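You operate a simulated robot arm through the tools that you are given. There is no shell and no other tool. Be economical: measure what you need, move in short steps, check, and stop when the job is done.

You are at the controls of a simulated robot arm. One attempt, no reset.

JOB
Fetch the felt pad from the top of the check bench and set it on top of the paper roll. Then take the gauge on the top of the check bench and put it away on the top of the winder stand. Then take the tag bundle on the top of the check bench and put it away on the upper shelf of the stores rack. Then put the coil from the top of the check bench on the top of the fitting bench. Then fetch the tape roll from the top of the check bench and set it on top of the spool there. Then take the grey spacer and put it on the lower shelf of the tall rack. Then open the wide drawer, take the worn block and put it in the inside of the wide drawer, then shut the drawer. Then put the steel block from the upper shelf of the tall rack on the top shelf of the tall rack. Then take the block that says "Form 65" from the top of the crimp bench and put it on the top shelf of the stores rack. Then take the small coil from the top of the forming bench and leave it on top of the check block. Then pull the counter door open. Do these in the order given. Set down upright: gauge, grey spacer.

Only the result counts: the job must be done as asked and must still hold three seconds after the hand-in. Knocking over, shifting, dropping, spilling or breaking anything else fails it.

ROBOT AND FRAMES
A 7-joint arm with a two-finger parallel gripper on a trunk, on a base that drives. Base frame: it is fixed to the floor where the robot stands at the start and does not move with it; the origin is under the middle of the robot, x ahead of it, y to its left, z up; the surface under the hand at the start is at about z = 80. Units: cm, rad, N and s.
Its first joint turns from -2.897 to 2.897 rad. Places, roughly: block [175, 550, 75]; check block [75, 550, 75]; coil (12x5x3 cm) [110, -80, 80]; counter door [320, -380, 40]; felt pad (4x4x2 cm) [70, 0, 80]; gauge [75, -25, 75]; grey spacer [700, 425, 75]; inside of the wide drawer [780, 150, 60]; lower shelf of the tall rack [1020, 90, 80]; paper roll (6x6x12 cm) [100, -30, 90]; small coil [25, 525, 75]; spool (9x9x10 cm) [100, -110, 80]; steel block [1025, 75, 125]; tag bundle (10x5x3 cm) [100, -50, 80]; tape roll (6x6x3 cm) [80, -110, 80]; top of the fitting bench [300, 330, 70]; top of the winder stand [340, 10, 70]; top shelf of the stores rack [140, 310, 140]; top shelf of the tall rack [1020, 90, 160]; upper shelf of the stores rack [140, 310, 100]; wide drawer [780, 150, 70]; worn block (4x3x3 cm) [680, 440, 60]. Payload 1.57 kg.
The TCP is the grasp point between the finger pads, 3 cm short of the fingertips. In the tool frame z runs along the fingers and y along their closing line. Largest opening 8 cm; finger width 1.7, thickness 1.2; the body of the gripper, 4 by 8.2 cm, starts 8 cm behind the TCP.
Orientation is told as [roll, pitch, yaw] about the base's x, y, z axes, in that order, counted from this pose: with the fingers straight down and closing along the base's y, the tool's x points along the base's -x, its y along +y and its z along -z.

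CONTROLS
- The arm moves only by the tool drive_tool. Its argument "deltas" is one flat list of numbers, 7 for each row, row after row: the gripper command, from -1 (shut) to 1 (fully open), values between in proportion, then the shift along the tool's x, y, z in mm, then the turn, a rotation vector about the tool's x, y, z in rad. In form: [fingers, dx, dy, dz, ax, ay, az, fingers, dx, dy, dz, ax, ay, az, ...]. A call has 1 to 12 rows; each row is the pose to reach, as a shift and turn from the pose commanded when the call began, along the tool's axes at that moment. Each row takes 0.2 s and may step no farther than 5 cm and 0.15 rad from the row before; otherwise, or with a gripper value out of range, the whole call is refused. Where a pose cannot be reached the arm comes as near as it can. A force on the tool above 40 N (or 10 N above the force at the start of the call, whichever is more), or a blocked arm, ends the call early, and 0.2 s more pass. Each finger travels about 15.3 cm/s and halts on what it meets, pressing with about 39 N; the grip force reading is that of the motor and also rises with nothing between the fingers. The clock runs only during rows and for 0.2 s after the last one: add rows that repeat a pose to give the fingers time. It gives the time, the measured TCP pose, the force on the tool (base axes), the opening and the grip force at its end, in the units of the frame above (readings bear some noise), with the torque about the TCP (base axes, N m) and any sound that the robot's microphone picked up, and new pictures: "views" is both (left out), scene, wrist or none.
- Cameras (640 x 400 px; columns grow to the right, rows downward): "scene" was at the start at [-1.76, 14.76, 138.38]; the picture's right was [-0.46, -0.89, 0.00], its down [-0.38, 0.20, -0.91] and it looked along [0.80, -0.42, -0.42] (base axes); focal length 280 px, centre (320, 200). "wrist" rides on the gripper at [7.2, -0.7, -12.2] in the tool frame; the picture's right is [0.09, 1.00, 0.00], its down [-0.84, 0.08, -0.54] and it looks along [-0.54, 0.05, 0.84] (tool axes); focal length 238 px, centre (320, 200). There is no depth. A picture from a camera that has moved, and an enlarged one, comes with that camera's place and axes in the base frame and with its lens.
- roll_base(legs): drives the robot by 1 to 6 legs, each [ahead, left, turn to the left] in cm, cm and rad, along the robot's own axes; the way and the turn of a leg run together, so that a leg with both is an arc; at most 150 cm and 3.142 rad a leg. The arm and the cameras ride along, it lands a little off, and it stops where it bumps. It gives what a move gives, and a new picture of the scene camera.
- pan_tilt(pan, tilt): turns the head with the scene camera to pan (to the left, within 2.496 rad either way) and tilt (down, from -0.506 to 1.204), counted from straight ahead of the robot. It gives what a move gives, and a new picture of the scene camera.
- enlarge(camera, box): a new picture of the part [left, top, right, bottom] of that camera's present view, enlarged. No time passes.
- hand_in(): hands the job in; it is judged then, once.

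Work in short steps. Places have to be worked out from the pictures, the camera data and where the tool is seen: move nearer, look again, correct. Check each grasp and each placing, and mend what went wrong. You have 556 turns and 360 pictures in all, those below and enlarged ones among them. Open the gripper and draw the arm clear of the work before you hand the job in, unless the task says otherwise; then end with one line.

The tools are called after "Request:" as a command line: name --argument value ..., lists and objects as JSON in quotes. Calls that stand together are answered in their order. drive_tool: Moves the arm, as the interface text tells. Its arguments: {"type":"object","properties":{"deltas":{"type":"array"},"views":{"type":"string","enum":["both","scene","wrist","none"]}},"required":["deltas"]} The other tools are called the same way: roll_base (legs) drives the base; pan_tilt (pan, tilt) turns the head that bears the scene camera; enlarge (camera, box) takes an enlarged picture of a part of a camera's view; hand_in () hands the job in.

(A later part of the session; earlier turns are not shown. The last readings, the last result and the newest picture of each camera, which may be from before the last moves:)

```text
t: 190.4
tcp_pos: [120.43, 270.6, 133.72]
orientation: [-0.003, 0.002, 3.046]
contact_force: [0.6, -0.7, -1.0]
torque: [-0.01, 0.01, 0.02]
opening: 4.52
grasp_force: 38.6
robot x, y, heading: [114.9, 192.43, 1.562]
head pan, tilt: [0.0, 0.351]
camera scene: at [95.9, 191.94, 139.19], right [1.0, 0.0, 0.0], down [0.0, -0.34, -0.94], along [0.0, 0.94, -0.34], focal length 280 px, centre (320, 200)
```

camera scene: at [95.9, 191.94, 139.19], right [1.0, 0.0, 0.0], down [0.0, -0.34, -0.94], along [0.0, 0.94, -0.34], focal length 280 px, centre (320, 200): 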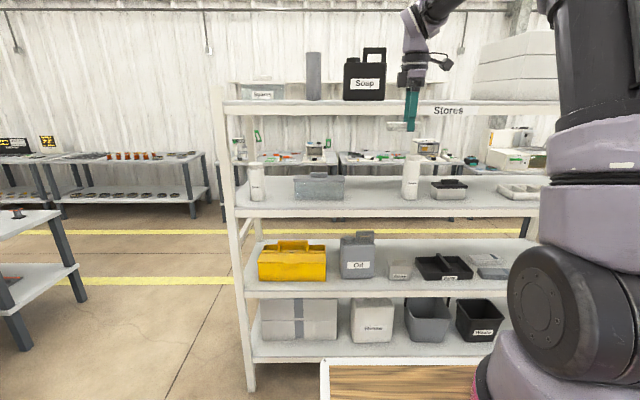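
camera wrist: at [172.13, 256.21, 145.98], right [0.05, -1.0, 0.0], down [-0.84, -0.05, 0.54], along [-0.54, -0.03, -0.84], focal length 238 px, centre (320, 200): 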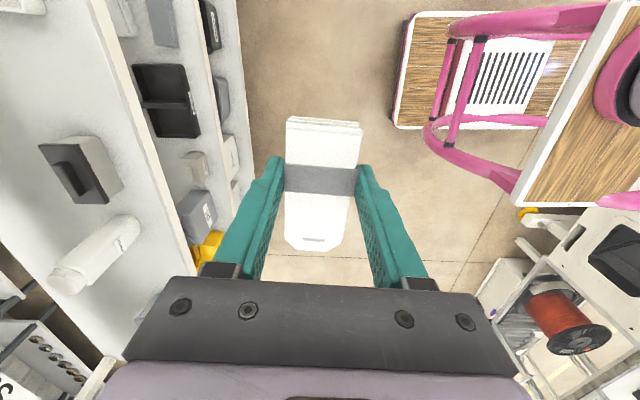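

Aligned with the gap. I lower in front of the rack and tilt the fingers forward 0.35 rad.

Request:
drive_tool --deltas '[-1, 0, 0, 40, 0.12, 0, 0, -1, 0, 0, 80, 0.24, 0, 0, -1, 0, 0, 120, 0.35, 0, 0, -1, 0, 0, 160, 0.35, 0, 0, -1, 0, 0, 200, 0.35, 0, 0, -1, 0, 0, 225, 0.35, 0, 0]'

```text
t: 191.8
tcp_pos: [120.58, 270.58, 111.25]
orientation: [-0.352, -0.001, 3.044]
contact_force: [0.6, 0.3, 0.1]
torque: [0.02, 0.01, 0.02]
opening: 4.53
grasp_force: 38.6
robot x, y, heading: [114.72, 192.45, 1.568]
head pan, tilt: [0.0, 0.351]
camera scene: at [95.9, 191.91, 139.19], right [1.0, 0.0, 0.0], down [0.0, -0.34, -0.94], along [0.0, 0.94, -0.34], focal length 280 px, centre (320, 200)
camera wrist: at [127.29, 266.27, 122.93], right [0.0, -0.94, -0.34], down [-0.86, -0.18, 0.48], along [-0.51, 0.29, -0.81], focal length 238 px, centre (320, 200)
```

scene: 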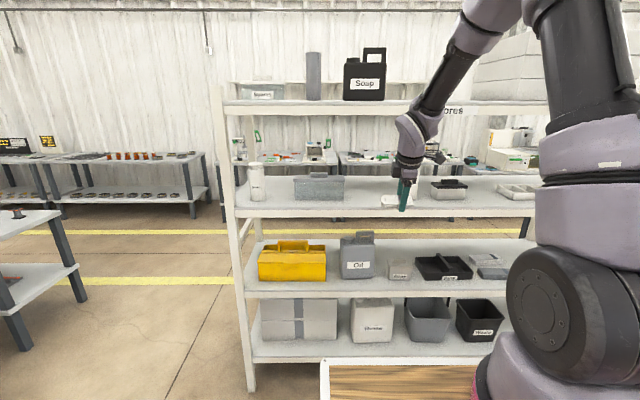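
wrist: 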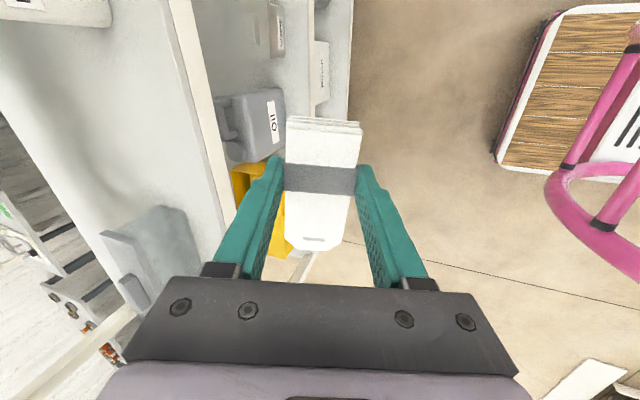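

I tilt further (0.55) to keep the wrist below/outside the top shelf, lower, then slide in over the upper shelf.

Request:
drive_tool --deltas '[-1, 0, 10, 28, 0.1, 0, 0, -1, 0, 20, 55, 0.2, 0, 0, -1, -8, -20, 70, 0.2, 0, 0, -1, -15, -61, 85, 0.2, 0, 0, -1, -22, -102, 100, 0.2, 0, 0, -1, -30, -143, 115, 0.2, 0, 0, -1, -37, -183, 130, 0.2, 0, 0, -1, -45, -218, 143, 0.2, 0, 0]'

```text
t: 193.6
tcp_pos: [118.33, 296.51, 105.34]
orientation: [-0.552, 0.0, 3.045]
contact_force: [0.6, -1.4, 0.9]
torque: [-0.02, -0.01, -0.01]
opening: 4.5
grasp_force: 38.8
robot x, y, heading: [114.68, 192.62, 1.566]
head pan, tilt: [0.0, 0.351]
camera scene: at [95.91, 191.9, 139.19], right [1.0, -0.01, 0.0], down [0.0, -0.34, -0.94], along [0.0, 0.94, -0.34], focal length 280 px, centre (320, 200)
camera wrist: at [124.88, 290.0, 116.0], right [0.01, -0.85, -0.52], down [-0.87, -0.27, 0.42], along [-0.5, 0.45, -0.74], focal length 238 px, centre (320, 200)
```

scene: 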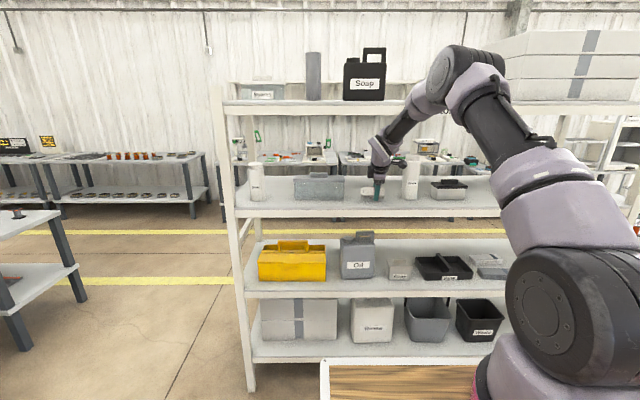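
wrist: 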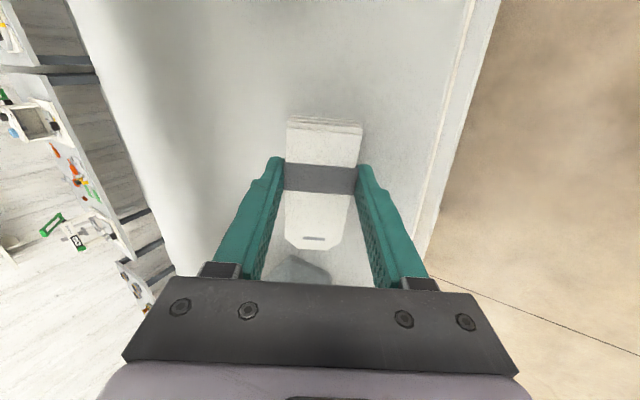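

Good placement, 6 cm inside the edge. I lower in small steps till contact.

Request:
drive_tool --deltas '[-1, 0, 1, 2, 0, 0, 0, -1, 0, 2, 3.4, 0, 0, 0, -1, 0, 3.1, 5.1, 0, 0, 0, -1, 0, 4.2, 6.8, 0, 0, 0, -1, 0, 5.2, 8.5, 0, 0, 0, -1, 0, 6.3, 10.2, 0, 0, 0]' --views "none"

```text
t: 195.0
tcp_pos: [118.44, 296.38, 104.4]
orientation: [-0.555, -0.004, 3.048]
contact_force: [0.7, -1.5, 8.1]
torque: [-0.19, -0.06, 0.01]
opening: 4.49
grasp_force: 38.4
robot x, y, heading: [114.67, 192.35, 1.565]
head pan, tilt: [0.0, 0.351]
```

Touching. I open while rising slightly so the near finger doesn't press the shelf, then check.

Request:
drive_tool --deltas '[-1, 0, -2, -3, 0, 0, 0, 0.3, 0, -4, -7, 0, 0, 0, 0.6, 0, -6, -10, 0, 0, 0, 0.8, 0, -6, -10, 0, 0, 0]'

```text
t: 196.0
tcp_pos: [118.38, 296.29, 105.22]
orientation: [-0.551, -0.001, 3.047]
contact_force: [0.3, -0.5, -0.4]
torque: [0.0, 0.0, 0.0]
opening: 7.18
grasp_force: 0.1
robot x, y, heading: [114.96, 192.38, 1.57]
head pan, tilt: [0.0, 0.351]
camera scene: at [95.9, 191.94, 139.19], right [1.0, 0.0, 0.0], down [0.0, -0.34, -0.94], along [0.0, 0.94, -0.34], focal length 280 px, centre (320, 200)
camera wrist: at [124.89, 289.79, 116.01], right [0.01, -0.85, -0.52], down [-0.87, -0.27, 0.42], along [-0.5, 0.45, -0.74], focal length 238 px, centre (320, 200)
```

scene: 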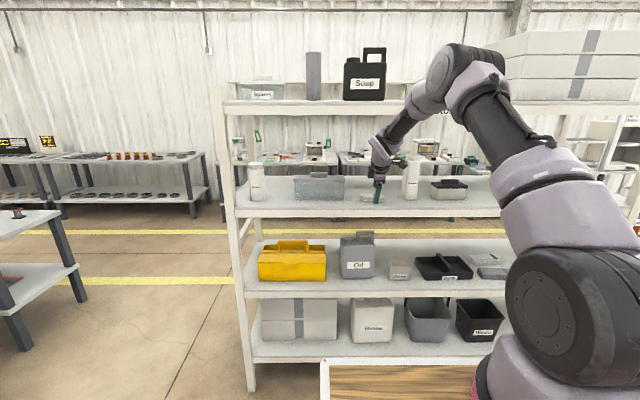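
wrist: 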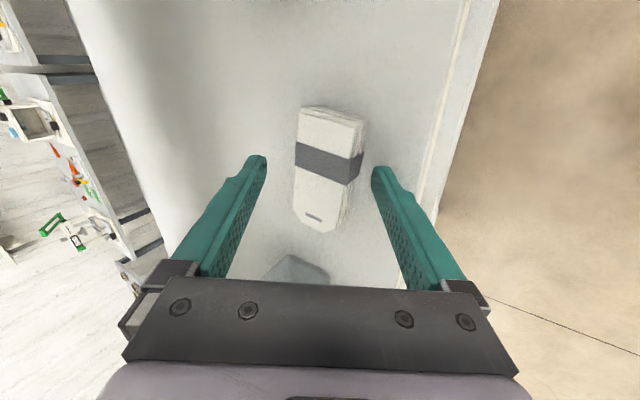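

Bundle lies flat on the shelf. I withdraw: slightly up, then straight back out.

Request:
drive_tool --deltas '[0.8, 0, 0, -20, 0, 0, 0, 0.8, 4, 34, -41, 0, 0, 0, 0.8, 8, 68, -62, 0, 0, 0, 0.8, 12, 102, -83, 0, 0, 0, 0.8, 16, 136, -104, 0, 0, 0, 0.8, 20, 170, -125, 0, 0, 0, 0.8, 24, 204, -146, 0, 0, 0, 0.8, 28, 226, -165, 0, 0, 0]'

```text
t: 197.8
tcp_pos: [118.56, 268.41, 107.63]
orientation: [-0.553, -0.001, 3.046]
contact_force: [0.5, 0.5, -0.5]
torque: [-0.04, 0.0, 0.01]
opening: 7.2
grasp_force: 0.0
robot x, y, heading: [114.58, 192.44, 1.565]
head pan, tilt: [0.0, 0.351]
camera scene: at [95.91, 191.98, 139.19], right [1.0, -0.01, 0.0], down [0.0, -0.34, -0.94], along [0.0, 0.94, -0.34], focal length 280 px, centre (320, 200)
camera wrist: at [125.08, 261.8, 118.21], right [0.01, -0.85, -0.52], down [-0.87, -0.27, 0.42], along [-0.5, 0.45, -0.74], focal length 238 px, centre (320, 200)
```

scene: 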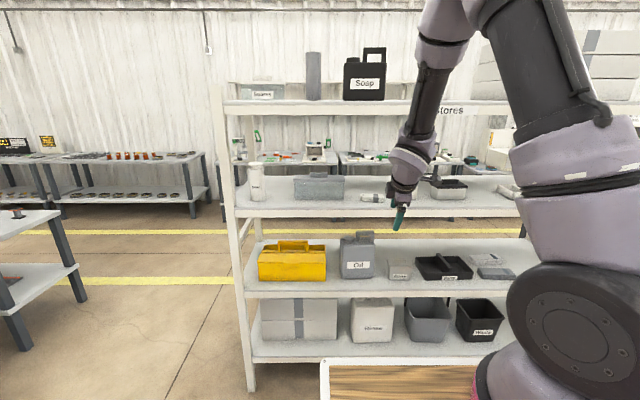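
wrist: 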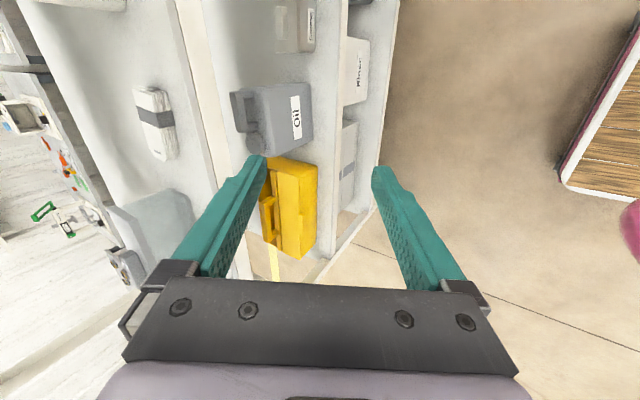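

Next the coil. I first straighten and raise the tool.

Request:
drive_tool --deltas '[0.5, 3, 40, -10, -0.14, 0, 0, 0.5, 3, 40, -30, -0.28, 0, 0, 0.5, 3, 20, -65, -0.42, 0, 0, 0.5, 3, 0, -100, -0.552, 0, 0, 0.5, 3, -20, -135, -0.552, 0, 0, 0.5, 3, -40, -170, -0.552, 0, 0, 0.5, 3, -55, -200, -0.552, 0, 0]' --views "none"

```text
t: 199.4
tcp_pos: [118.28, 262.41, 127.42]
orientation: [0.0, -0.001, 3.047]
contact_force: [1.2, 0.3, -0.3]
torque: [-0.01, 0.0, 0.03]
opening: 6.0
grasp_force: 0.1
robot x, y, heading: [114.91, 192.58, 1.567]
head pan, tilt: [0.0, 0.351]
```

Request:
drive_tool --deltas '[0.8, 0, 0, 0, 0, 0, 0.14, 0.8, 0, 0, 0, 0, 0, 0.28, 0.8, 0, 0, 0, 0, 0, 0.42, 0.8, 0, 0, 0, 0, 0, 0.56, 0.8, 0, 0, 0, 0, 0, 0.7, 0.8, 0, 0, 0, 0, 0, 0.84, 0.8, 0, 0, 0, 0, 0, 0.98, 0.8, 0, 0, 0, 0, 0, 1.12, 0.8, 0, 0, 0, 0, 0, 1.26, 0.8, 0, 0, 0, 0, 0, 1.4, 0.8, 0, 0, 0, 0, 0, 1.48]' --views "none"

Request:
roll_base --legs '[[0, -58, 0], [0, -58, 0], [-100, 0, 0], [-100, 0, 0], [-90, 0, 0], [-78, 0, 0]]'

```text
t: 201.8
tcp_pos: [118.17, 262.53, 127.47]
orientation: [0.0, -0.001, 1.563]
contact_force: [0.2, 0.1, 0.8]
torque: [0.02, 0.01, -0.05]
opening: 7.21
grasp_force: 0.0
robot x, y, heading: [114.62, 192.87, 1.565]
head pan, tilt: [0.0, 0.351]
```

```text
t: 226.1
tcp_pos: [225.29, -115.19, 127.42]
orientation: [0.0, 0.001, 1.582]
contact_force: [0.2, -0.3, -0.7]
torque: [0.0, 0.02, 0.02]
opening: 7.17
grasp_force: 0.1
robot x, y, heading: [222.92, -185.39, 1.577]
head pan, tilt: [0.0, 0.351]
camera scene: at [204.01, -186.18, 139.19], right [1.0, 0.01, 0.0], down [0.0, -0.34, -0.94], along [-0.01, 0.94, -0.34], focal length 280 px, centre (320, 200)
```

scene: 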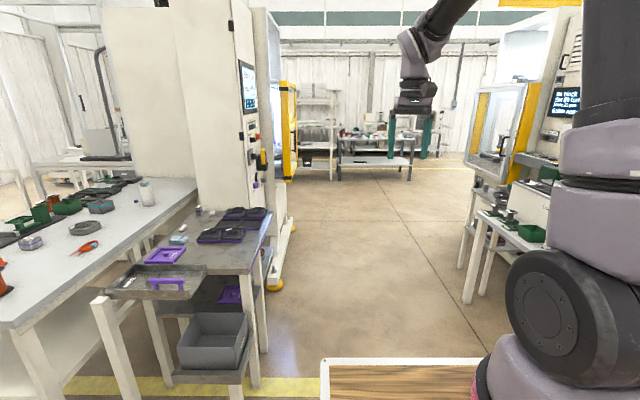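

Request:
roll_base --legs '[[0, 64, 0], [0, 62, 0]]'

Request:
drive_tool --deltas '[1, 0, 0, 0, 0, 0, 0]' --views "wrist"

```text
t: 232.7
tcp_pos: [99.15, -115.94, 127.52]
orientation: [-0.001, 0.002, 1.587]
contact_force: [0.2, 0.3, 0.1]
torque: [0.0, 0.0, 0.02]
opening: 7.19
grasp_force: 0.1
robot x, y, heading: [97.09, -185.54, 1.59]
head pan, tilt: [0.0, 0.351]
camera scene: at [78.2, -186.93, 139.19], right [1.0, 0.02, 0.0], down [0.01, -0.34, -0.94], along [-0.01, 0.94, -0.34], focal length 280 px, centre (320, 200)
```

scene: 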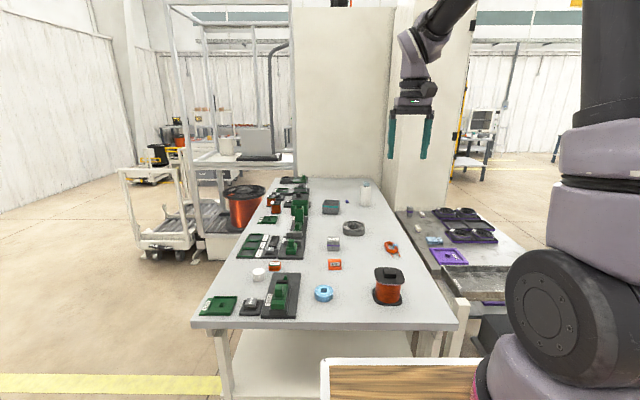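

```text
t: 233.1
tcp_pos: [99.16, -115.91, 127.47]
orientation: [0.0, 0.0, 1.586]
contact_force: [-0.1, -0.7, 0.8]
torque: [-0.02, -0.02, 0.0]
opening: 8.0
grasp_force: 0.0
robot x, y, heading: [97.27, -186.07, 1.587]
head pan, tilt: [0.0, 0.351]
camera wrist: at [99.8, -123.16, 139.67], right [-0.99, -0.11, 0.0], down [-0.09, 0.84, 0.54], along [-0.06, 0.54, -0.84], focal length 238 px, centre (320, 200)
```

wrist: 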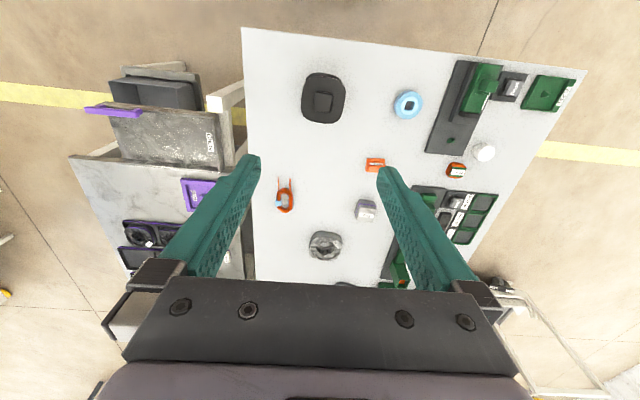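

Clear overview: coil at ~[105.7, -85], tape roll (light-blue ring) ~[80, -112], spool ~[101, -113]. I advance 13 cm.

Request:
roll_base --legs '[[13, 0, -0.017]]'

```text
t: 234.4
tcp_pos: [100.32, -102.75, 127.48]
orientation: [0.001, 0.0, 1.569]
contact_force: [0.2, 0.6, -0.4]
torque: [-0.03, 0.0, 0.01]
opening: 8.03
grasp_force: 0.0
robot x, y, heading: [97.0, -172.71, 1.567]
head pan, tilt: [0.0, 0.351]
camera scene: at [78.1, -173.35, 139.19], right [1.0, 0.0, 0.0], down [0.0, -0.34, -0.94], along [0.0, 0.94, -0.34], focal length 280 px, centre (320, 200)
```

scene: 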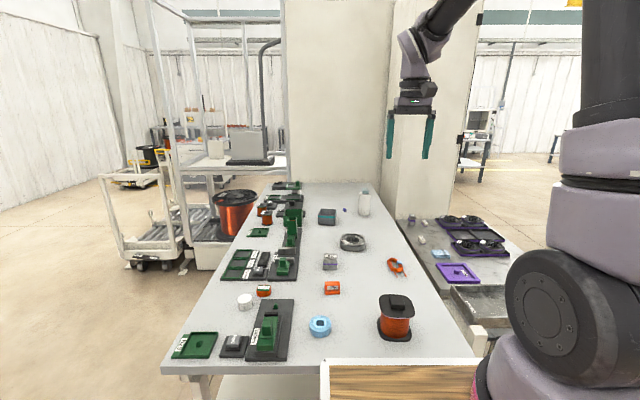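

Request:
drive_tool --deltas '[1, -24, -8, 33, 0, 0, 0, 1, -48, -16, 67, 0, 0, 0, 1, -72, -24, 101, 0, 0, 0, 1, -96, -31, 134, 0, 0, 0, 1, -120, -39, 168, 0, 0, 0, 1, -144, -47, 202, 0, 0, 0, 1, -167, -54, 235, 0, 0, 0]' --views "wrist"

```text
t: 236.0
tcp_pos: [105.6, -86.04, 104.08]
orientation: [0.0, -0.001, 1.565]
contact_force: [-0.1, 0.0, 0.0]
torque: [0.05, -0.03, -0.02]
opening: 8.01
grasp_force: 0.1
robot x, y, heading: [97.43, -172.7, 1.57]
head pan, tilt: [0.0, 0.351]
camera wrist: at [106.1, -93.21, 116.35], right [-1.0, -0.09, 0.0], down [-0.07, 0.84, 0.54], along [-0.05, 0.54, -0.84], focal length 238 px, centre (320, 200)
```

wrist: 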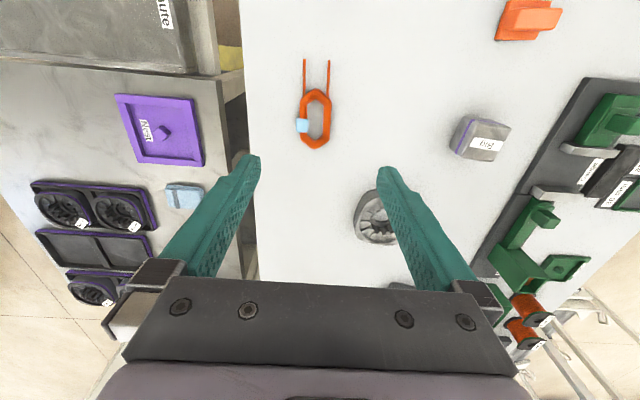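

Request:
enlarge --camera "wrist" --box '[270, 50, 370, 160]'

```text
3.64 times, centred on (320, 105) of wrist
camera zoom: at [106.1, -93.21, 116.35], right [-1.0, -0.09, 0.0], down [-0.07, 0.84, 0.54], along [-0.05, 0.54, -0.84], focal length 867 px, centre (320, 546)
```

zoom: 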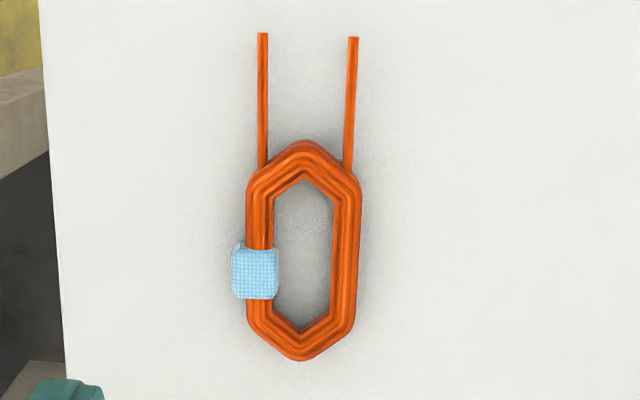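

Coil's straight section ahead of the clip lies right under the TCP. I descend with a slight turn and grip across its width.

Request:
drive_tool --deltas '[1, 0, -2, 45, 0, 0, -0.06, 1, 0, -3, 90, 0, 0, -0.06, 1, 0, -3, 130, 0, 0, -0.06, 1, 0, -3, 160, 0, 0, -0.06]' --views "wrist"

```text
t: 237.0
tcp_pos: [106.01, -86.11, 87.94]
orientation: [0.001, -0.003, 1.628]
contact_force: [-0.2, -1.4, 0.2]
torque: [0.01, 0.04, -0.01]
opening: 7.97
grasp_force: 0.0
robot x, y, heading: [97.0, -172.65, 1.571]
head pan, tilt: [0.0, 0.351]
camera wrist: at [106.9, -93.23, 100.09], right [-0.99, -0.15, 0.0], down [-0.12, 0.83, 0.54], along [-0.08, 0.54, -0.84], focal length 238 px, centre (320, 200)
```

wrist: 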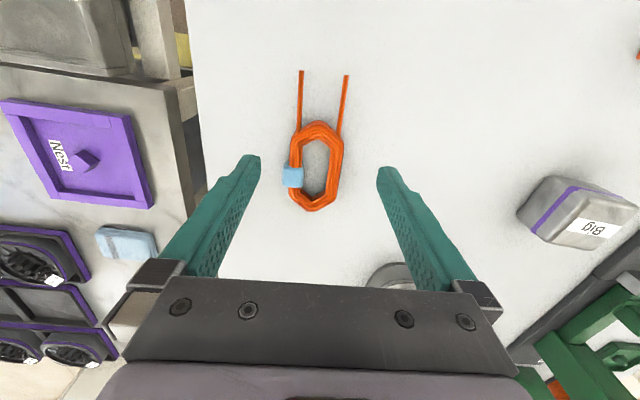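

Request:
drive_tool --deltas '[1, -3, 0, 25, 0, 0, 0.02, 1, -3, 0, 42, 0, 0, 0.02, 1, -3, 0, 48, 0, 0, 0.02, 0.5, -3, 0, 48, 0, 0, 0.02, 0.2, -3, 0, 48, 0, 0, 0.02, -0.3, -3, 0, 48, 0, 0, 0.02, -1, -3, 0, 48, 0, 0, 0.02, -1, -3, 0, 48, 0, 0, 0.02]' --views "wrist"

```text
t: 238.8
tcp_pos: [105.79, -85.75, 83.07]
orientation: [0.0, 0.0, 1.611]
contact_force: [0.5, 0.4, 0.7]
torque: [0.04, 0.02, -0.02]
opening: 4.84
grasp_force: 38.7
robot x, y, heading: [97.04, -172.67, 1.565]
head pan, tilt: [0.0, 0.351]
camera wrist: at [106.69, -92.97, 95.24], right [-0.99, -0.13, 0.0], down [-0.11, 0.83, 0.54], along [-0.07, 0.54, -0.84], focal length 238 px, centre (320, 200)
```

wrist: 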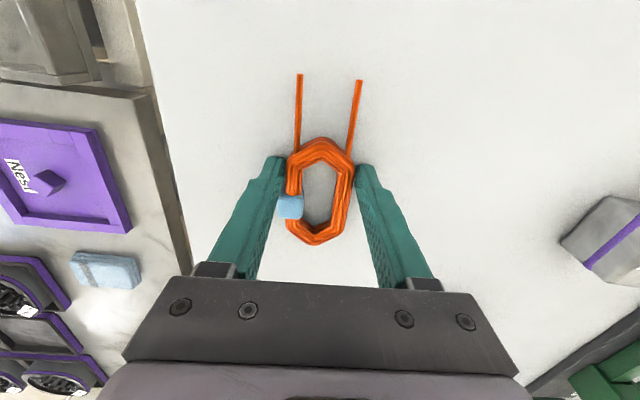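

Gripped. I lift slowly and check that the coil comes along.

Request:
drive_tool --deltas '[-1, 0, 0, -4, 0, 0, 0, -1, 0, 0, -12, 0, 0, 0, -1, 0, 0, -25, 0, 0, 0, -1, 0, 0, -45, 0, 0, 0, -1, 0, 0, -75, 0, 0, 0, -1, 0, 0, -110, 0, 0, 0, -1, 0, 0, -150, 0, 0, 0, -1, 0, 0, -190, 0, 0, 0, -1, 30, 0, -225, 0, 0, 0, -1, 65, 0, -260, 0, 0, 0, -1, 100, 0, -300, 0, 0, 0, -1, 130, 0, -340, 0, 0, 0]' --views "wrist"

```text
refused: row 11 steps farther than a row can; nothing moved
```

Request:
drive_tool --deltas '[-1, 0, 0, -4, 0, 0, 0, -1, 0, 0, -12, 0, 0, 0, -1, 0, 0, -25, 0, 0, 0, -1, 0, 0, -45, 0, 0, 0, -1, 0, 0, -75, 0, 0, 0, -1, 0, 0, -110, 0, 0, 0, -1, 0, 0, -150, 0, 0, 0, -1, 0, 0, -190, 0, 0, 0, -1, 30, 0, -225, 0, 0, 0, -1, 60, 0, -260, 0, 0, 0, -1, 90, 0, -295, 0, 0, 0, -1, 120, 0, -330, 0, 0, 0]' --views "wrist"

```text
t: 241.4
tcp_pos: [106.46, -97.74, 116.02]
orientation: [-0.001, -0.001, 1.608]
contact_force: [-0.1, 1.0, -2.5]
torque: [-0.05, 0.03, -0.01]
opening: 4.87
grasp_force: 39.4
robot x, y, heading: [97.11, -172.64, 1.566]
head pan, tilt: [0.0, 0.351]
camera wrist: at [107.37, -104.96, 128.23], right [-0.99, -0.13, 0.0], down [-0.11, 0.83, 0.54], along [-0.07, 0.54, -0.84], focal length 238 px, centre (320, 200)
```

wrist: 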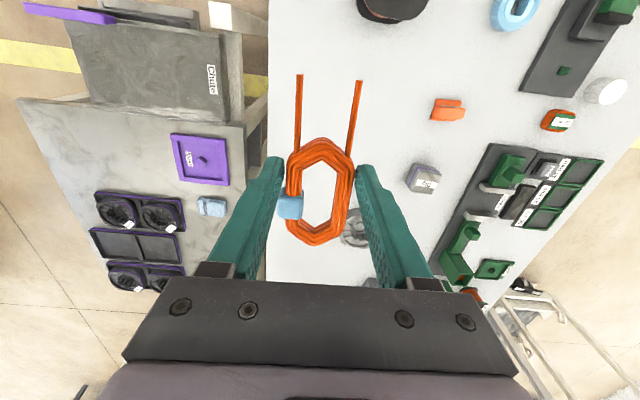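

Coil held. I raise a bit more, then drive to the fitting bench.

Request:
drive_tool --deltas '[-1, 20, 0, -40, 0, 0, 0, -1, 40, 0, -80, 0, 0, 0, -1, 50, 0, -110, 0, 0, 0]' --views "none"

Request:
roll_base --legs '[[-12, 0, 0], [0, -65, 0], [0, -68, 0], [110, 0, 0], [110, 0, 0], [100, 0, 0]]'

```text
t: 242.2
tcp_pos: [106.6, -102.65, 126.96]
orientation: [-0.001, -0.001, 1.609]
contact_force: [0.3, 0.6, -2.2]
torque: [-0.06, 0.04, 0.03]
opening: 4.81
grasp_force: 39.4
robot x, y, heading: [96.7, -172.63, 1.571]
head pan, tilt: [0.0, 0.351]
```

```text
t: 265.3
tcp_pos: [256.5, 202.52, 126.89]
orientation: [0.0, 0.0, 1.535]
contact_force: [0.3, 0.2, -1.6]
torque: [-0.04, -0.01, -0.05]
opening: 4.85
grasp_force: 39.1
robot x, y, heading: [241.66, 133.17, 1.5]
head pan, tilt: [0.0, 0.351]
camera scene: at [222.86, 134.09, 139.19], right [1.0, -0.07, 0.0], down [-0.03, -0.34, -0.94], along [0.07, 0.94, -0.34], focal length 280 px, centre (320, 200)
```

scene: 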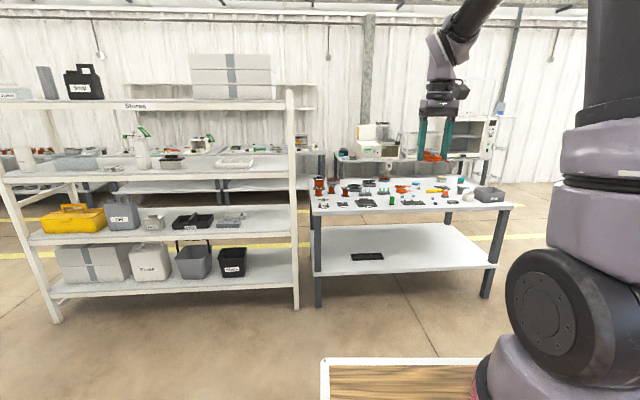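

Request:
enlarge --camera "scene" --box '[290, 110, 530, 260]'

```text
2.67 times, centred on (410, 185) of scene
camera zoom: at [222.86, 134.09, 139.19], right [1.0, -0.07, 0.0], down [-0.03, -0.34, -0.94], along [0.07, 0.94, -0.34], focal length 747 px, centre (80, 240)
```

zoom: 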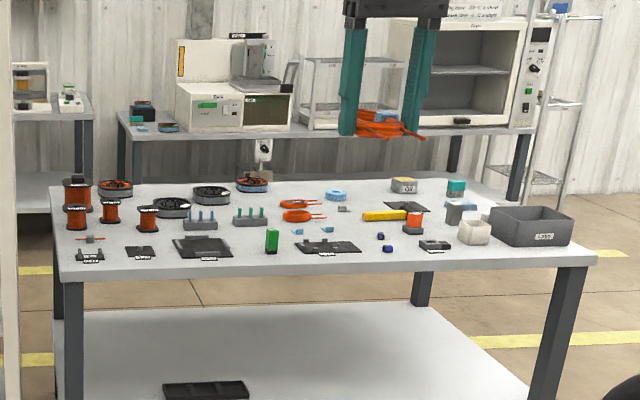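

Request:
roll_base --legs '[[0, 0, 0.07], [0, -40, 0], [80, 0, 0]]'

Request:
drive_tool --deltas '[-1, 0, 0, 0, 0, 0, 0]' --views "wrist"

```text
t: 272.1
tcp_pos: [288.9, 283.19, 126.91]
orientation: [-0.002, 0.0, 1.62]
contact_force: [0.5, 1.1, -1.9]
torque: [-0.03, 0.0, 0.01]
opening: 4.83
grasp_force: 39.0
robot x, y, heading: [280.27, 212.7, 1.581]
head pan, tilt: [0.0, 0.351]
camera scene: at [261.29, 212.09, 139.19], right [1.0, 0.01, 0.0], down [0.0, -0.34, -0.94], along [-0.01, 0.94, -0.34], focal length 280 px, centre (320, 200)
```

scene: 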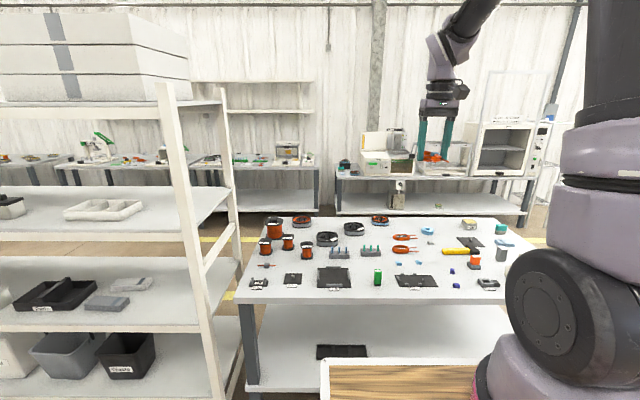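

```text
t: 272.4
tcp_pos: [289.09, 283.14, 126.98]
orientation: [0.0, -0.001, 1.62]
contact_force: [0.4, 0.2, -1.9]
torque: [-0.02, 0.01, -0.01]
opening: 4.83
grasp_force: 39.3
robot x, y, heading: [280.07, 212.51, 1.583]
head pan, tilt: [0.0, 0.351]
camera wrist: at [289.92, 275.95, 139.19], right [-0.99, -0.14, 0.0], down [-0.12, 0.83, 0.54], along [-0.08, 0.54, -0.84], focal length 238 px, centre (320, 200)
```

wrist: 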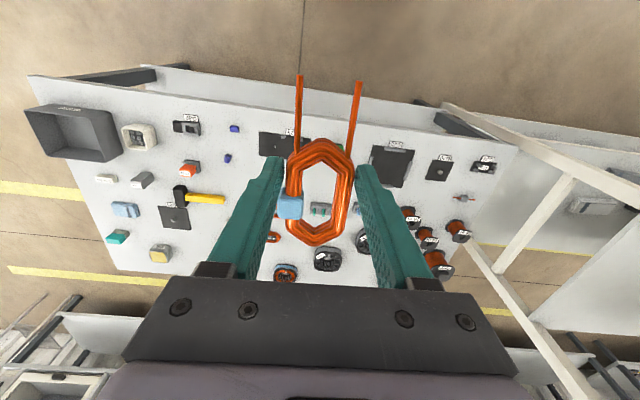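

Request:
enlarge --camera "scene" --box '[230, 205, 530, 310]'

Request:
enlarge --camera "wrist" --box '[20, 60, 300, 280]'

```text
2.13 times, centred on (380, 258) of scene
camera zoom: at [261.29, 212.09, 139.19], right [1.0, 0.01, 0.0], down [0.0, -0.34, -0.94], along [-0.01, 0.94, -0.34], focal length 598 px, centre (192, 77)
```

zoom: 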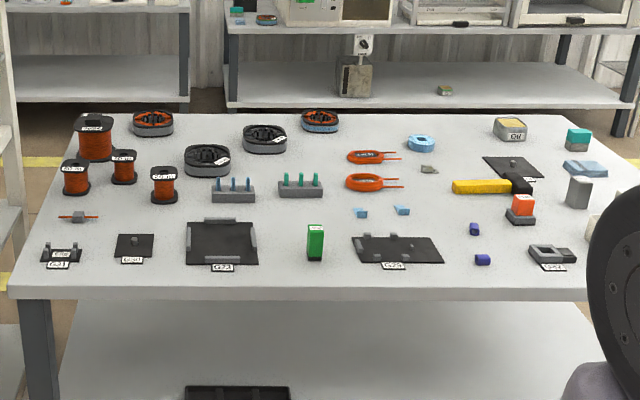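

```text
1.82 times, centred on (160, 170) of wrist
camera zoom: at [289.92, 275.95, 139.19], right [-0.99, -0.14, 0.0], down [-0.12, 0.83, 0.54], along [-0.08, 0.54, -0.84], focal length 433 px, centre (611, 254)
```

zoom: 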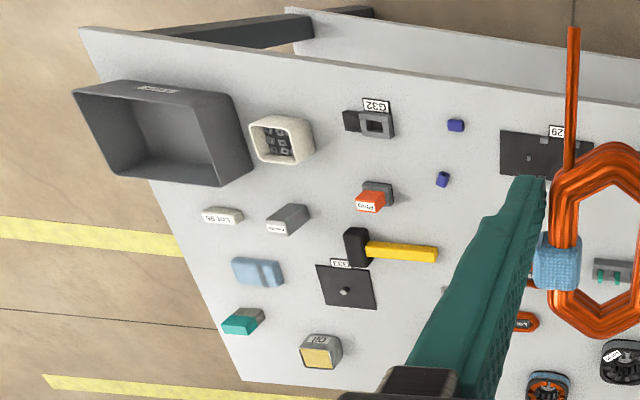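

Bench top z≈75, front edge y≈290. A free patch is around x 276–288, y 301–315. I advance 10 cm and go above it.

Request:
roll_base --legs '[[10, 0, -0.01]]'

```text
t: 273.6
tcp_pos: [289.66, 292.8, 126.95]
orientation: [0.0, 0.0, 1.611]
contact_force: [-1.2, -0.2, -1.1]
torque: [-0.05, -0.01, 0.02]
opening: 4.82
grasp_force: 38.6
robot x, y, heading: [280.45, 222.87, 1.571]
head pan, tilt: [0.0, 0.351]
camera scene: at [261.23, 222.04, 139.19], right [1.0, 0.0, 0.0], down [0.0, -0.34, -0.94], along [0.0, 0.94, -0.34], focal length 280 px, centre (320, 200)
```

scene: 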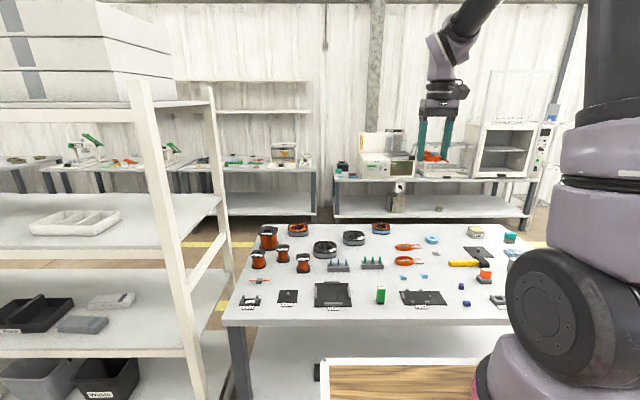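

Request:
drive_tool --deltas '[-1, -40, 17, 0, 0, 0, 0, -1, -80, 34, 0, 0, 0, 0, -1, -120, 51, 0, 0, 0, 0, -1, -158, 68, 0, 0, 0, 0, -1, -158, 68, 45, 0, 0, 0, -1, -158, 68, 90, 0, 0, 0, -1, -158, 68, 135, 0, 0, 0, -1, -158, 68, 180, 0, 0, 0, -1, -158, 68, 225, 0, 0, 0, -1, -158, 68, 270, 0, 0, 0, -1, -158, 68, 310, 0, 0, 0]'

```text
t: 276.0
tcp_pos: [282.33, 308.51, 96.2]
orientation: [0.0, -0.001, 1.608]
contact_force: [-0.1, -0.6, -1.1]
torque: [0.01, 0.0, -0.03]
opening: 4.82
grasp_force: 39.4
robot x, y, heading: [280.04, 222.94, 1.578]
head pan, tilt: [0.0, 0.351]
camera scene: at [261.23, 222.0, 139.19], right [1.0, 0.0, 0.0], down [0.0, -0.34, -0.94], along [0.0, 0.94, -0.34], focal length 280 px, centre (320, 200)
camera wrist: at [283.15, 301.37, 108.52], right [-0.99, -0.13, 0.0], down [-0.11, 0.83, 0.54], along [-0.07, 0.54, -0.84], focal length 238 px, centre (320, 200)
```

scene: 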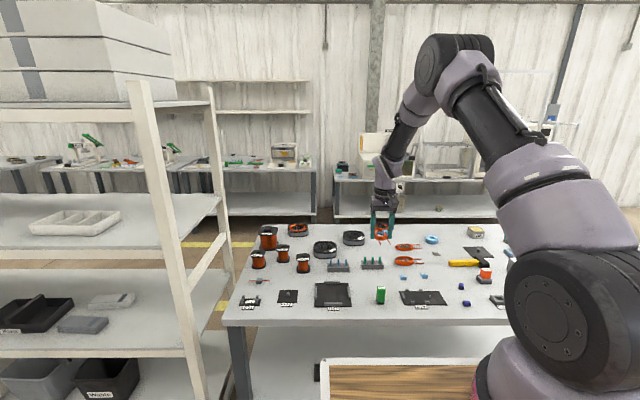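
wrist: 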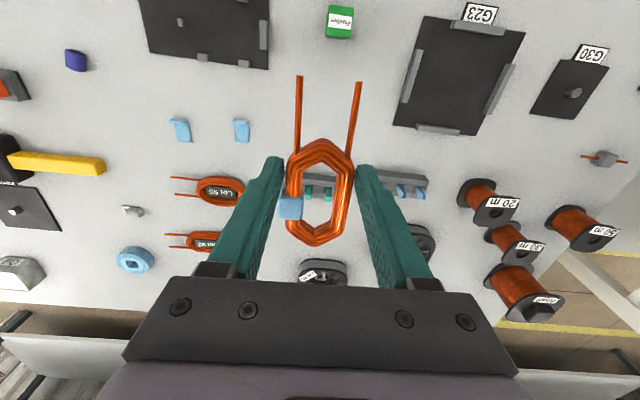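

The patch beneath is free. I descend, then step to contact.

Request:
drive_tool --deltas '[-1, 0, 0, 45, 0, 0, 0, -1, 0, 0, 90, 0, 0, 0, -1, 0, 0, 130, 0, 0, 0, -1, 0, 0, 160, 0, 0, 0, -1, 0, 0, 168, 0, 0, 0, -1, 0, 0, 172, 0, 0, 0, -1, 0, 0, 175, 0, 0, 0, -1, 0, 0, 178, 0, 0, 0]' --views "wrist"

```text
t: 277.8
tcp_pos: [282.24, 308.25, 78.16]
orientation: [0.0, -0.002, 1.613]
contact_force: [0.2, 0.3, -1.0]
torque: [-0.02, -0.01, 0.01]
opening: 4.79
grasp_force: 39.0
robot x, y, heading: [280.29, 222.3, 1.571]
head pan, tilt: [0.0, 0.351]
camera wrist: at [283.11, 301.13, 90.41], right [-0.99, -0.13, 0.0], down [-0.11, 0.83, 0.54], along [-0.07, 0.54, -0.84], focal length 238 px, centre (320, 200)
```

wrist: 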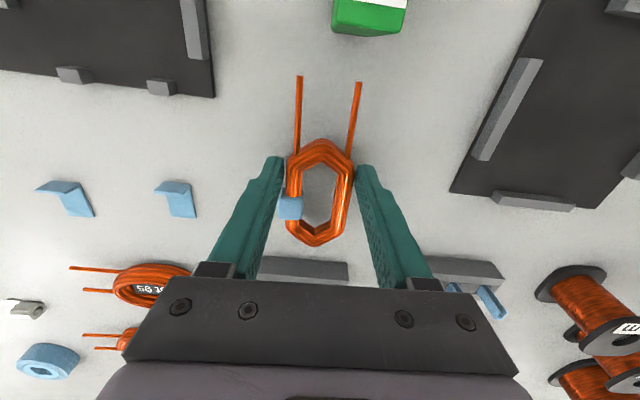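

Request:
drive_tool --deltas '[-1, 0, 0, 3, 0, 0, 0, -1, 0, 0, 6, 0, 0, 0, -1, 0, 0, 9, 0, 0, 0, -1, 0, 0, 12, 0, 0, 0, -1, 0, 0, 15, 0, 0, 0]' --views "none"

```text
t: 279.0
tcp_pos: [282.3, 308.28, 76.96]
orientation: [0.0, -0.002, 1.609]
contact_force: [2.3, -8.4, 28.2]
torque: [-0.5, -0.45, 0.03]
opening: 4.82
grasp_force: 38.5
robot x, y, heading: [280.35, 222.9, 1.568]
head pan, tilt: [0.0, 0.351]
```

Contact. I ease up, open and lift.

Request:
drive_tool --deltas '[-1, 0, 0, -3, 0, 0, 0, 0.3, 0, 0, -3, 0, 0, 0, 0.6, 0, 0, -3, 0, 0, 0, 0.6, 0, 0, -3, 0, 0, 0, 0.6, 0, 0, -20, 0, 0, 0, 0.6, 0, 0, -60, 0, 0, 0, 0.6, 0, 0, -105, 0, 0, 0, 0.6, 0, 0, -150, 0, 0, 0]' --views "wrist"

```text
t: 280.8
tcp_pos: [282.17, 308.81, 91.35]
orientation: [0.0, 0.0, 1.611]
contact_force: [0.0, -0.5, -0.2]
torque: [-0.02, 0.03, 0.04]
opening: 6.36
grasp_force: 0.1
robot x, y, heading: [280.03, 222.56, 1.57]
head pan, tilt: [0.0, 0.351]
camera wrist: at [282.98, 301.59, 103.61], right [-0.99, -0.13, 0.0], down [-0.11, 0.83, 0.54], along [-0.07, 0.54, -0.84], focal length 238 px, centre (320, 200)
```

wrist: 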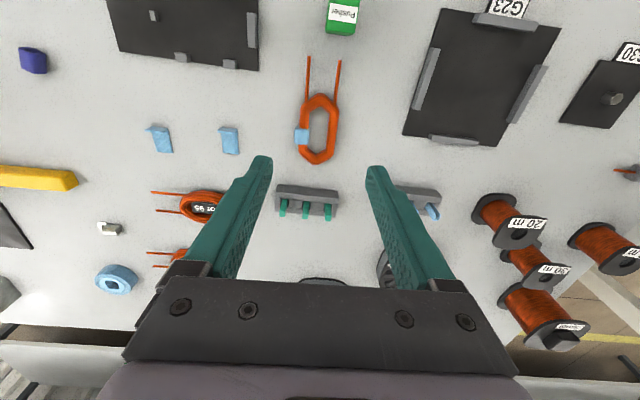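

Coil is in place. I raise the arm and drive back to the right end of the check bench.

Request:
drive_tool --deltas '[0.6, 0, 0, -45, 0, 0, 0, 0.6, 0, 0, -90, 0, 0, 0, 0.6, 25, 0, -130, 0, 0, 0, 0.6, 55, 0, -170, 0, 0, 0, 0.6, 85, 0, -205, 0, 0, 0, 0.6, 115, 0, -240, 0, 0, 0, 0.6, 150, 0, -270, 0, 0, 0, 0.6, 190, 0, -290, 0, 0, 0, 0.6, 230, 0, -310, 0, 0, 0]' --views "none"

```text
t: 282.8
tcp_pos: [283.03, 285.59, 122.26]
orientation: [0.0, 0.0, 1.612]
contact_force: [0.3, 0.0, 0.2]
torque: [-0.11, 0.02, -0.03]
opening: 6.39
grasp_force: 0.0
robot x, y, heading: [280.11, 222.75, 1.569]
head pan, tilt: [0.0, 0.351]
```

Request:
roll_base --legs '[[-72, 0, 0], [0, 50, 0], [-140, 0, 0], [-140, 0, 0], [-66, 0, 0]]'

```text
t: 305.7
tcp_pos: [237.04, -132.58, 122.4]
orientation: [-0.001, -0.001, 1.64]
contact_force: [0.3, -0.3, -0.1]
torque: [0.03, -0.01, 0.02]
opening: 6.37
grasp_force: 0.0
robot x, y, heading: [235.93, -195.52, 1.603]
head pan, tilt: [0.0, 0.351]
camera scene: at [217.19, -196.65, 139.19], right [1.0, 0.03, 0.0], down [0.01, -0.34, -0.94], along [-0.03, 0.94, -0.34], focal length 280 px, centre (320, 200)
```

scene: 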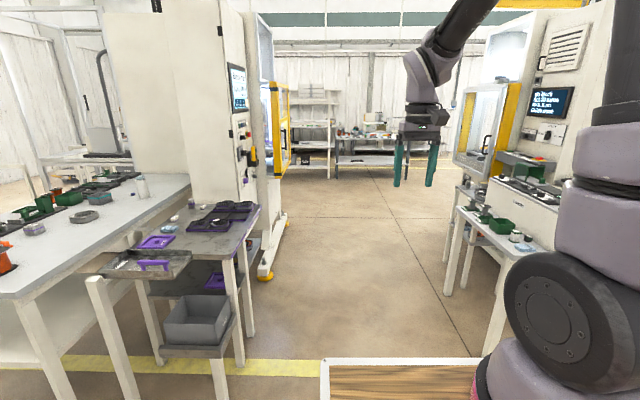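

Request:
roll_base --legs '[[0, 0, -0.033], [0, 78, 0], [0, 74, 0]]'

Request:
drive_tool --deltas '[1, 0, 0, 0, 0, 0, 0]' --views "wrist"

```text
t: 313.8
tcp_pos: [89.03, -131.27, 122.37]
orientation: [0.002, -0.001, 1.606]
contact_force: [0.3, -0.2, 0.0]
torque: [0.03, -0.02, -0.03]
opening: 6.37
grasp_force: 0.1
robot x, y, heading: [85.64, -193.96, 1.565]
head pan, tilt: [0.0, 0.351]
camera scene: at [66.88, -194.69, 139.19], right [1.0, 0.0, 0.0], down [0.0, -0.34, -0.94], along [0.0, 0.94, -0.34], focal length 280 px, centre (320, 200)
```

scene: 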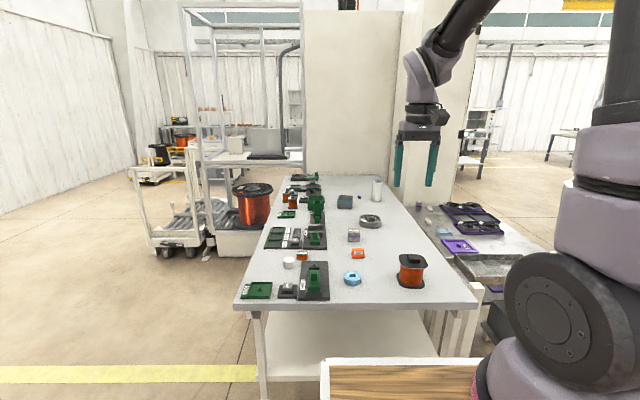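

```text
t: 314.2
tcp_pos: [89.03, -131.27, 122.4]
orientation: [0.001, 0.0, 1.605]
contact_force: [0.1, -0.7, -0.6]
torque: [0.0, 0.01, 0.01]
opening: 7.98
grasp_force: 0.1
robot x, y, heading: [85.95, -194.15, 1.567]
head pan, tilt: [0.0, 0.351]
camera wrist: at [89.8, -138.51, 134.57], right [-0.99, -0.13, 0.0], down [-0.11, 0.83, 0.54], along [-0.07, 0.54, -0.84], focal length 238 px, centre (320, 200)
```

wrist: 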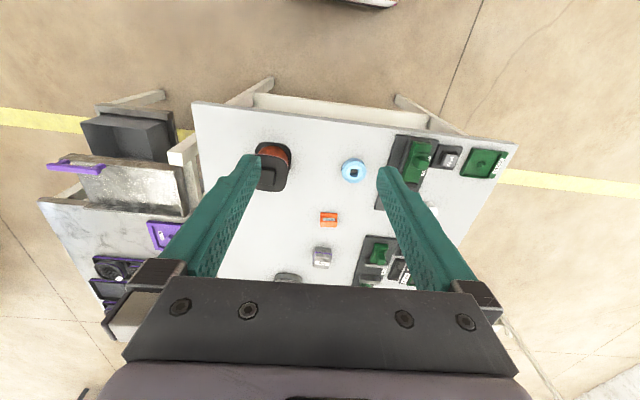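

Tape roll at ~[78.5, -114]. I move above it.

Request:
drive_tool --deltas '[1, -30, 16, 30, 0, 0, 0, 1, -60, 33, 60, 0, 0, 0, 1, -90, 50, 90, 0, 0, 0, 1, -120, 66, 120, 0, 0, 0, 1, -150, 82, 150, 0, 0, 0, 1, -176, 97, 180, 0, 0, 0, 1, -176, 97, 220, 0, 0, 0]' --views "wrist"

```text
t: 315.8
tcp_pos: [78.7, -114.19, 100.47]
orientation: [-0.001, -0.003, 1.608]
contact_force: [-0.5, -0.1, 0.7]
torque: [0.02, 0.04, 0.01]
opening: 7.98
grasp_force: 0.0
robot x, y, heading: [85.89, -193.98, 1.567]
head pan, tilt: [0.0, 0.351]
camera wrist: at [79.54, -121.41, 112.63], right [-0.99, -0.13, 0.0], down [-0.11, 0.83, 0.54], along [-0.07, 0.54, -0.84], focal length 238 px, centre (320, 200)
```

wrist: 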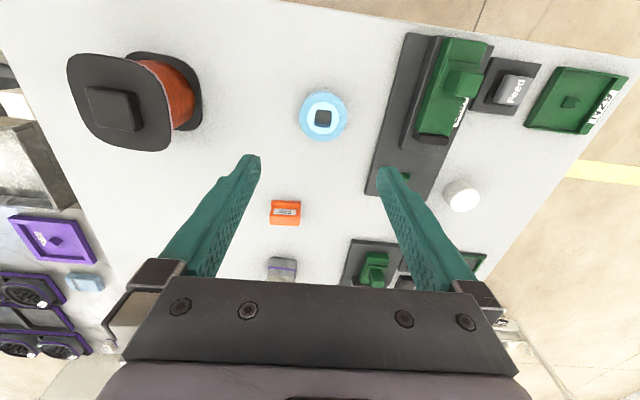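

Request:
enlarge --camera "wrist" --box '[50, 30, 370, 170]'

Request:
enlarge --camera "scene" --box '[320, 230, 470, 310]'

```text
2.00 times, centred on (210, 100) of wrist
camera zoom: at [79.54, -121.41, 112.63], right [-0.99, -0.13, 0.0], down [-0.11, 0.83, 0.54], along [-0.07, 0.54, -0.84], focal length 477 px, centre (540, 400)
```

zoom: 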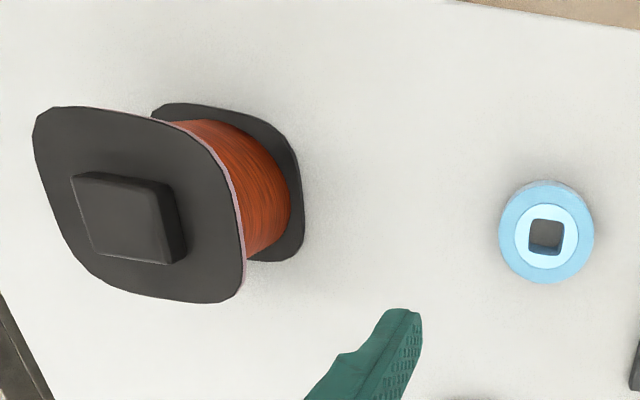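

```text
4.27 times, centred on (395, 270) of scene
camera zoom: at [66.89, -194.73, 139.19], right [1.0, 0.0, 0.0], down [0.0, -0.34, -0.94], along [0.0, 0.94, -0.34], focal length 1196 px, centre (0, -99)
```

zoom: 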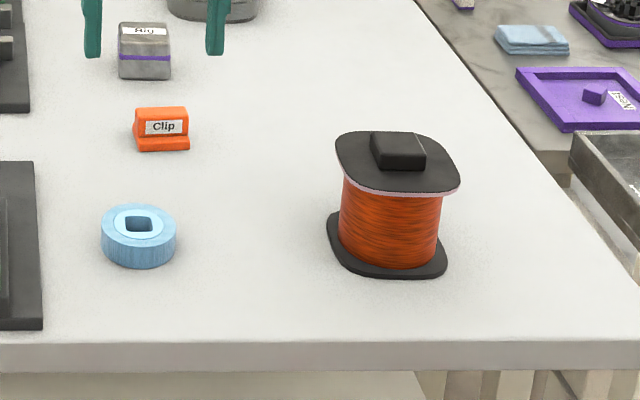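

Tape roll centred; I descend and grip it across its diameter.

Request:
drive_tool --deltas '[1, 0, 4, 45, 0, 0, 0, 1, 0, 4, 90, 0, 0, 0, 1, 0, 4, 130, 0, 0, 0, 1, 0, 4, 160, 0, 0, 0, 1, 0, 4, 170, 0, 0, 0, 0.6, 0, 4, 172, 0, 0, 0, 0, 0, 4, 172, 0, 0, 0, -1, 0, 4, 172, 0, 0, 0, -1, 0, 4, 172, 0, 0, 0]' --views "wrist"

```text
t: 317.8
tcp_pos: [78.14, -114.08, 83.25]
orientation: [0.001, -0.001, 1.606]
contact_force: [-1.3, 0.5, 3.8]
torque: [0.05, 0.04, 0.01]
opening: 5.82
grasp_force: 39.0
robot x, y, heading: [85.65, -193.92, 1.565]
head pan, tilt: [0.0, 0.351]
camera wrist: at [78.95, -121.34, 95.5], right [-0.99, -0.13, 0.0], down [-0.11, 0.83, 0.54], along [-0.07, 0.54, -0.84], focal length 238 px, centre (320, 200)
```

wrist: 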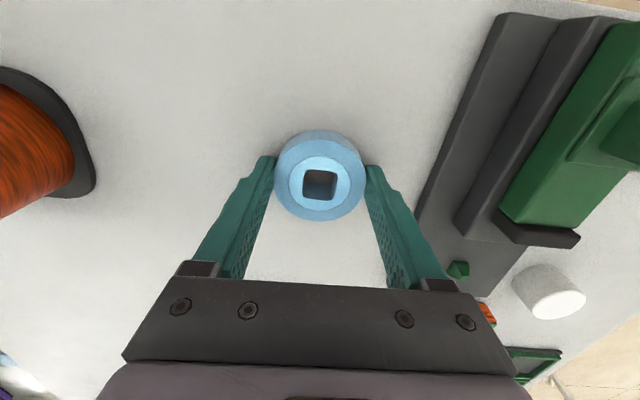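

Gripped. I lift gently and approach the spool.

Request:
drive_tool --deltas '[-1, 0, 0, -4, 0, 0, 0, -1, 0, 0, -12, 0, 0, 0, -1, 0, 0, -25, 0, 0, 0, -1, 0, 0, -45, 0, 0, 0, -1, 0, 0, -75, 0, 0, 0, -1, 0, 0, -110, 0, 0, 0, -1, 0, 0, -150, 0, 0, 0, -1, 0, 0, -190, 0, 0, 0, -1, 0, -30, -210, 0, 0, 0, -1, 0, -65, -210, 0, 0, 0, -1, 0, -100, -210, 0, 0, 0]' --views "wrist"

```text
t: 320.2
tcp_pos: [88.21, -114.03, 104.27]
orientation: [0.001, 0.0, 1.608]
contact_force: [-0.4, -0.3, -0.3]
torque: [0.03, -0.07, 0.02]
opening: 5.8
grasp_force: 39.5
robot x, y, heading: [85.8, -194.2, 1.568]
head pan, tilt: [0.0, 0.351]
camera wrist: at [89.04, -121.26, 116.61], right [-0.99, -0.13, 0.0], down [-0.11, 0.83, 0.54], along [-0.07, 0.54, -0.84], focal length 238 px, centre (320, 200)
```

wrist: 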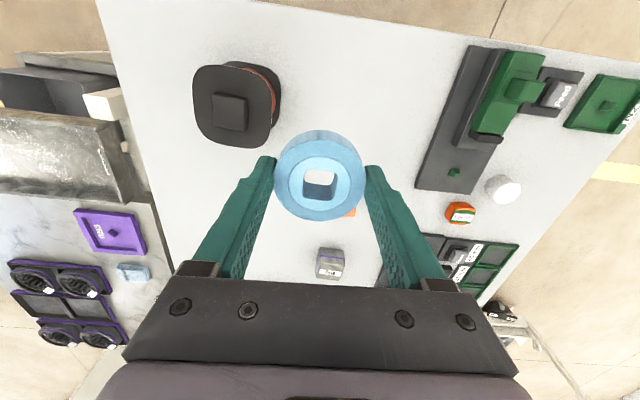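

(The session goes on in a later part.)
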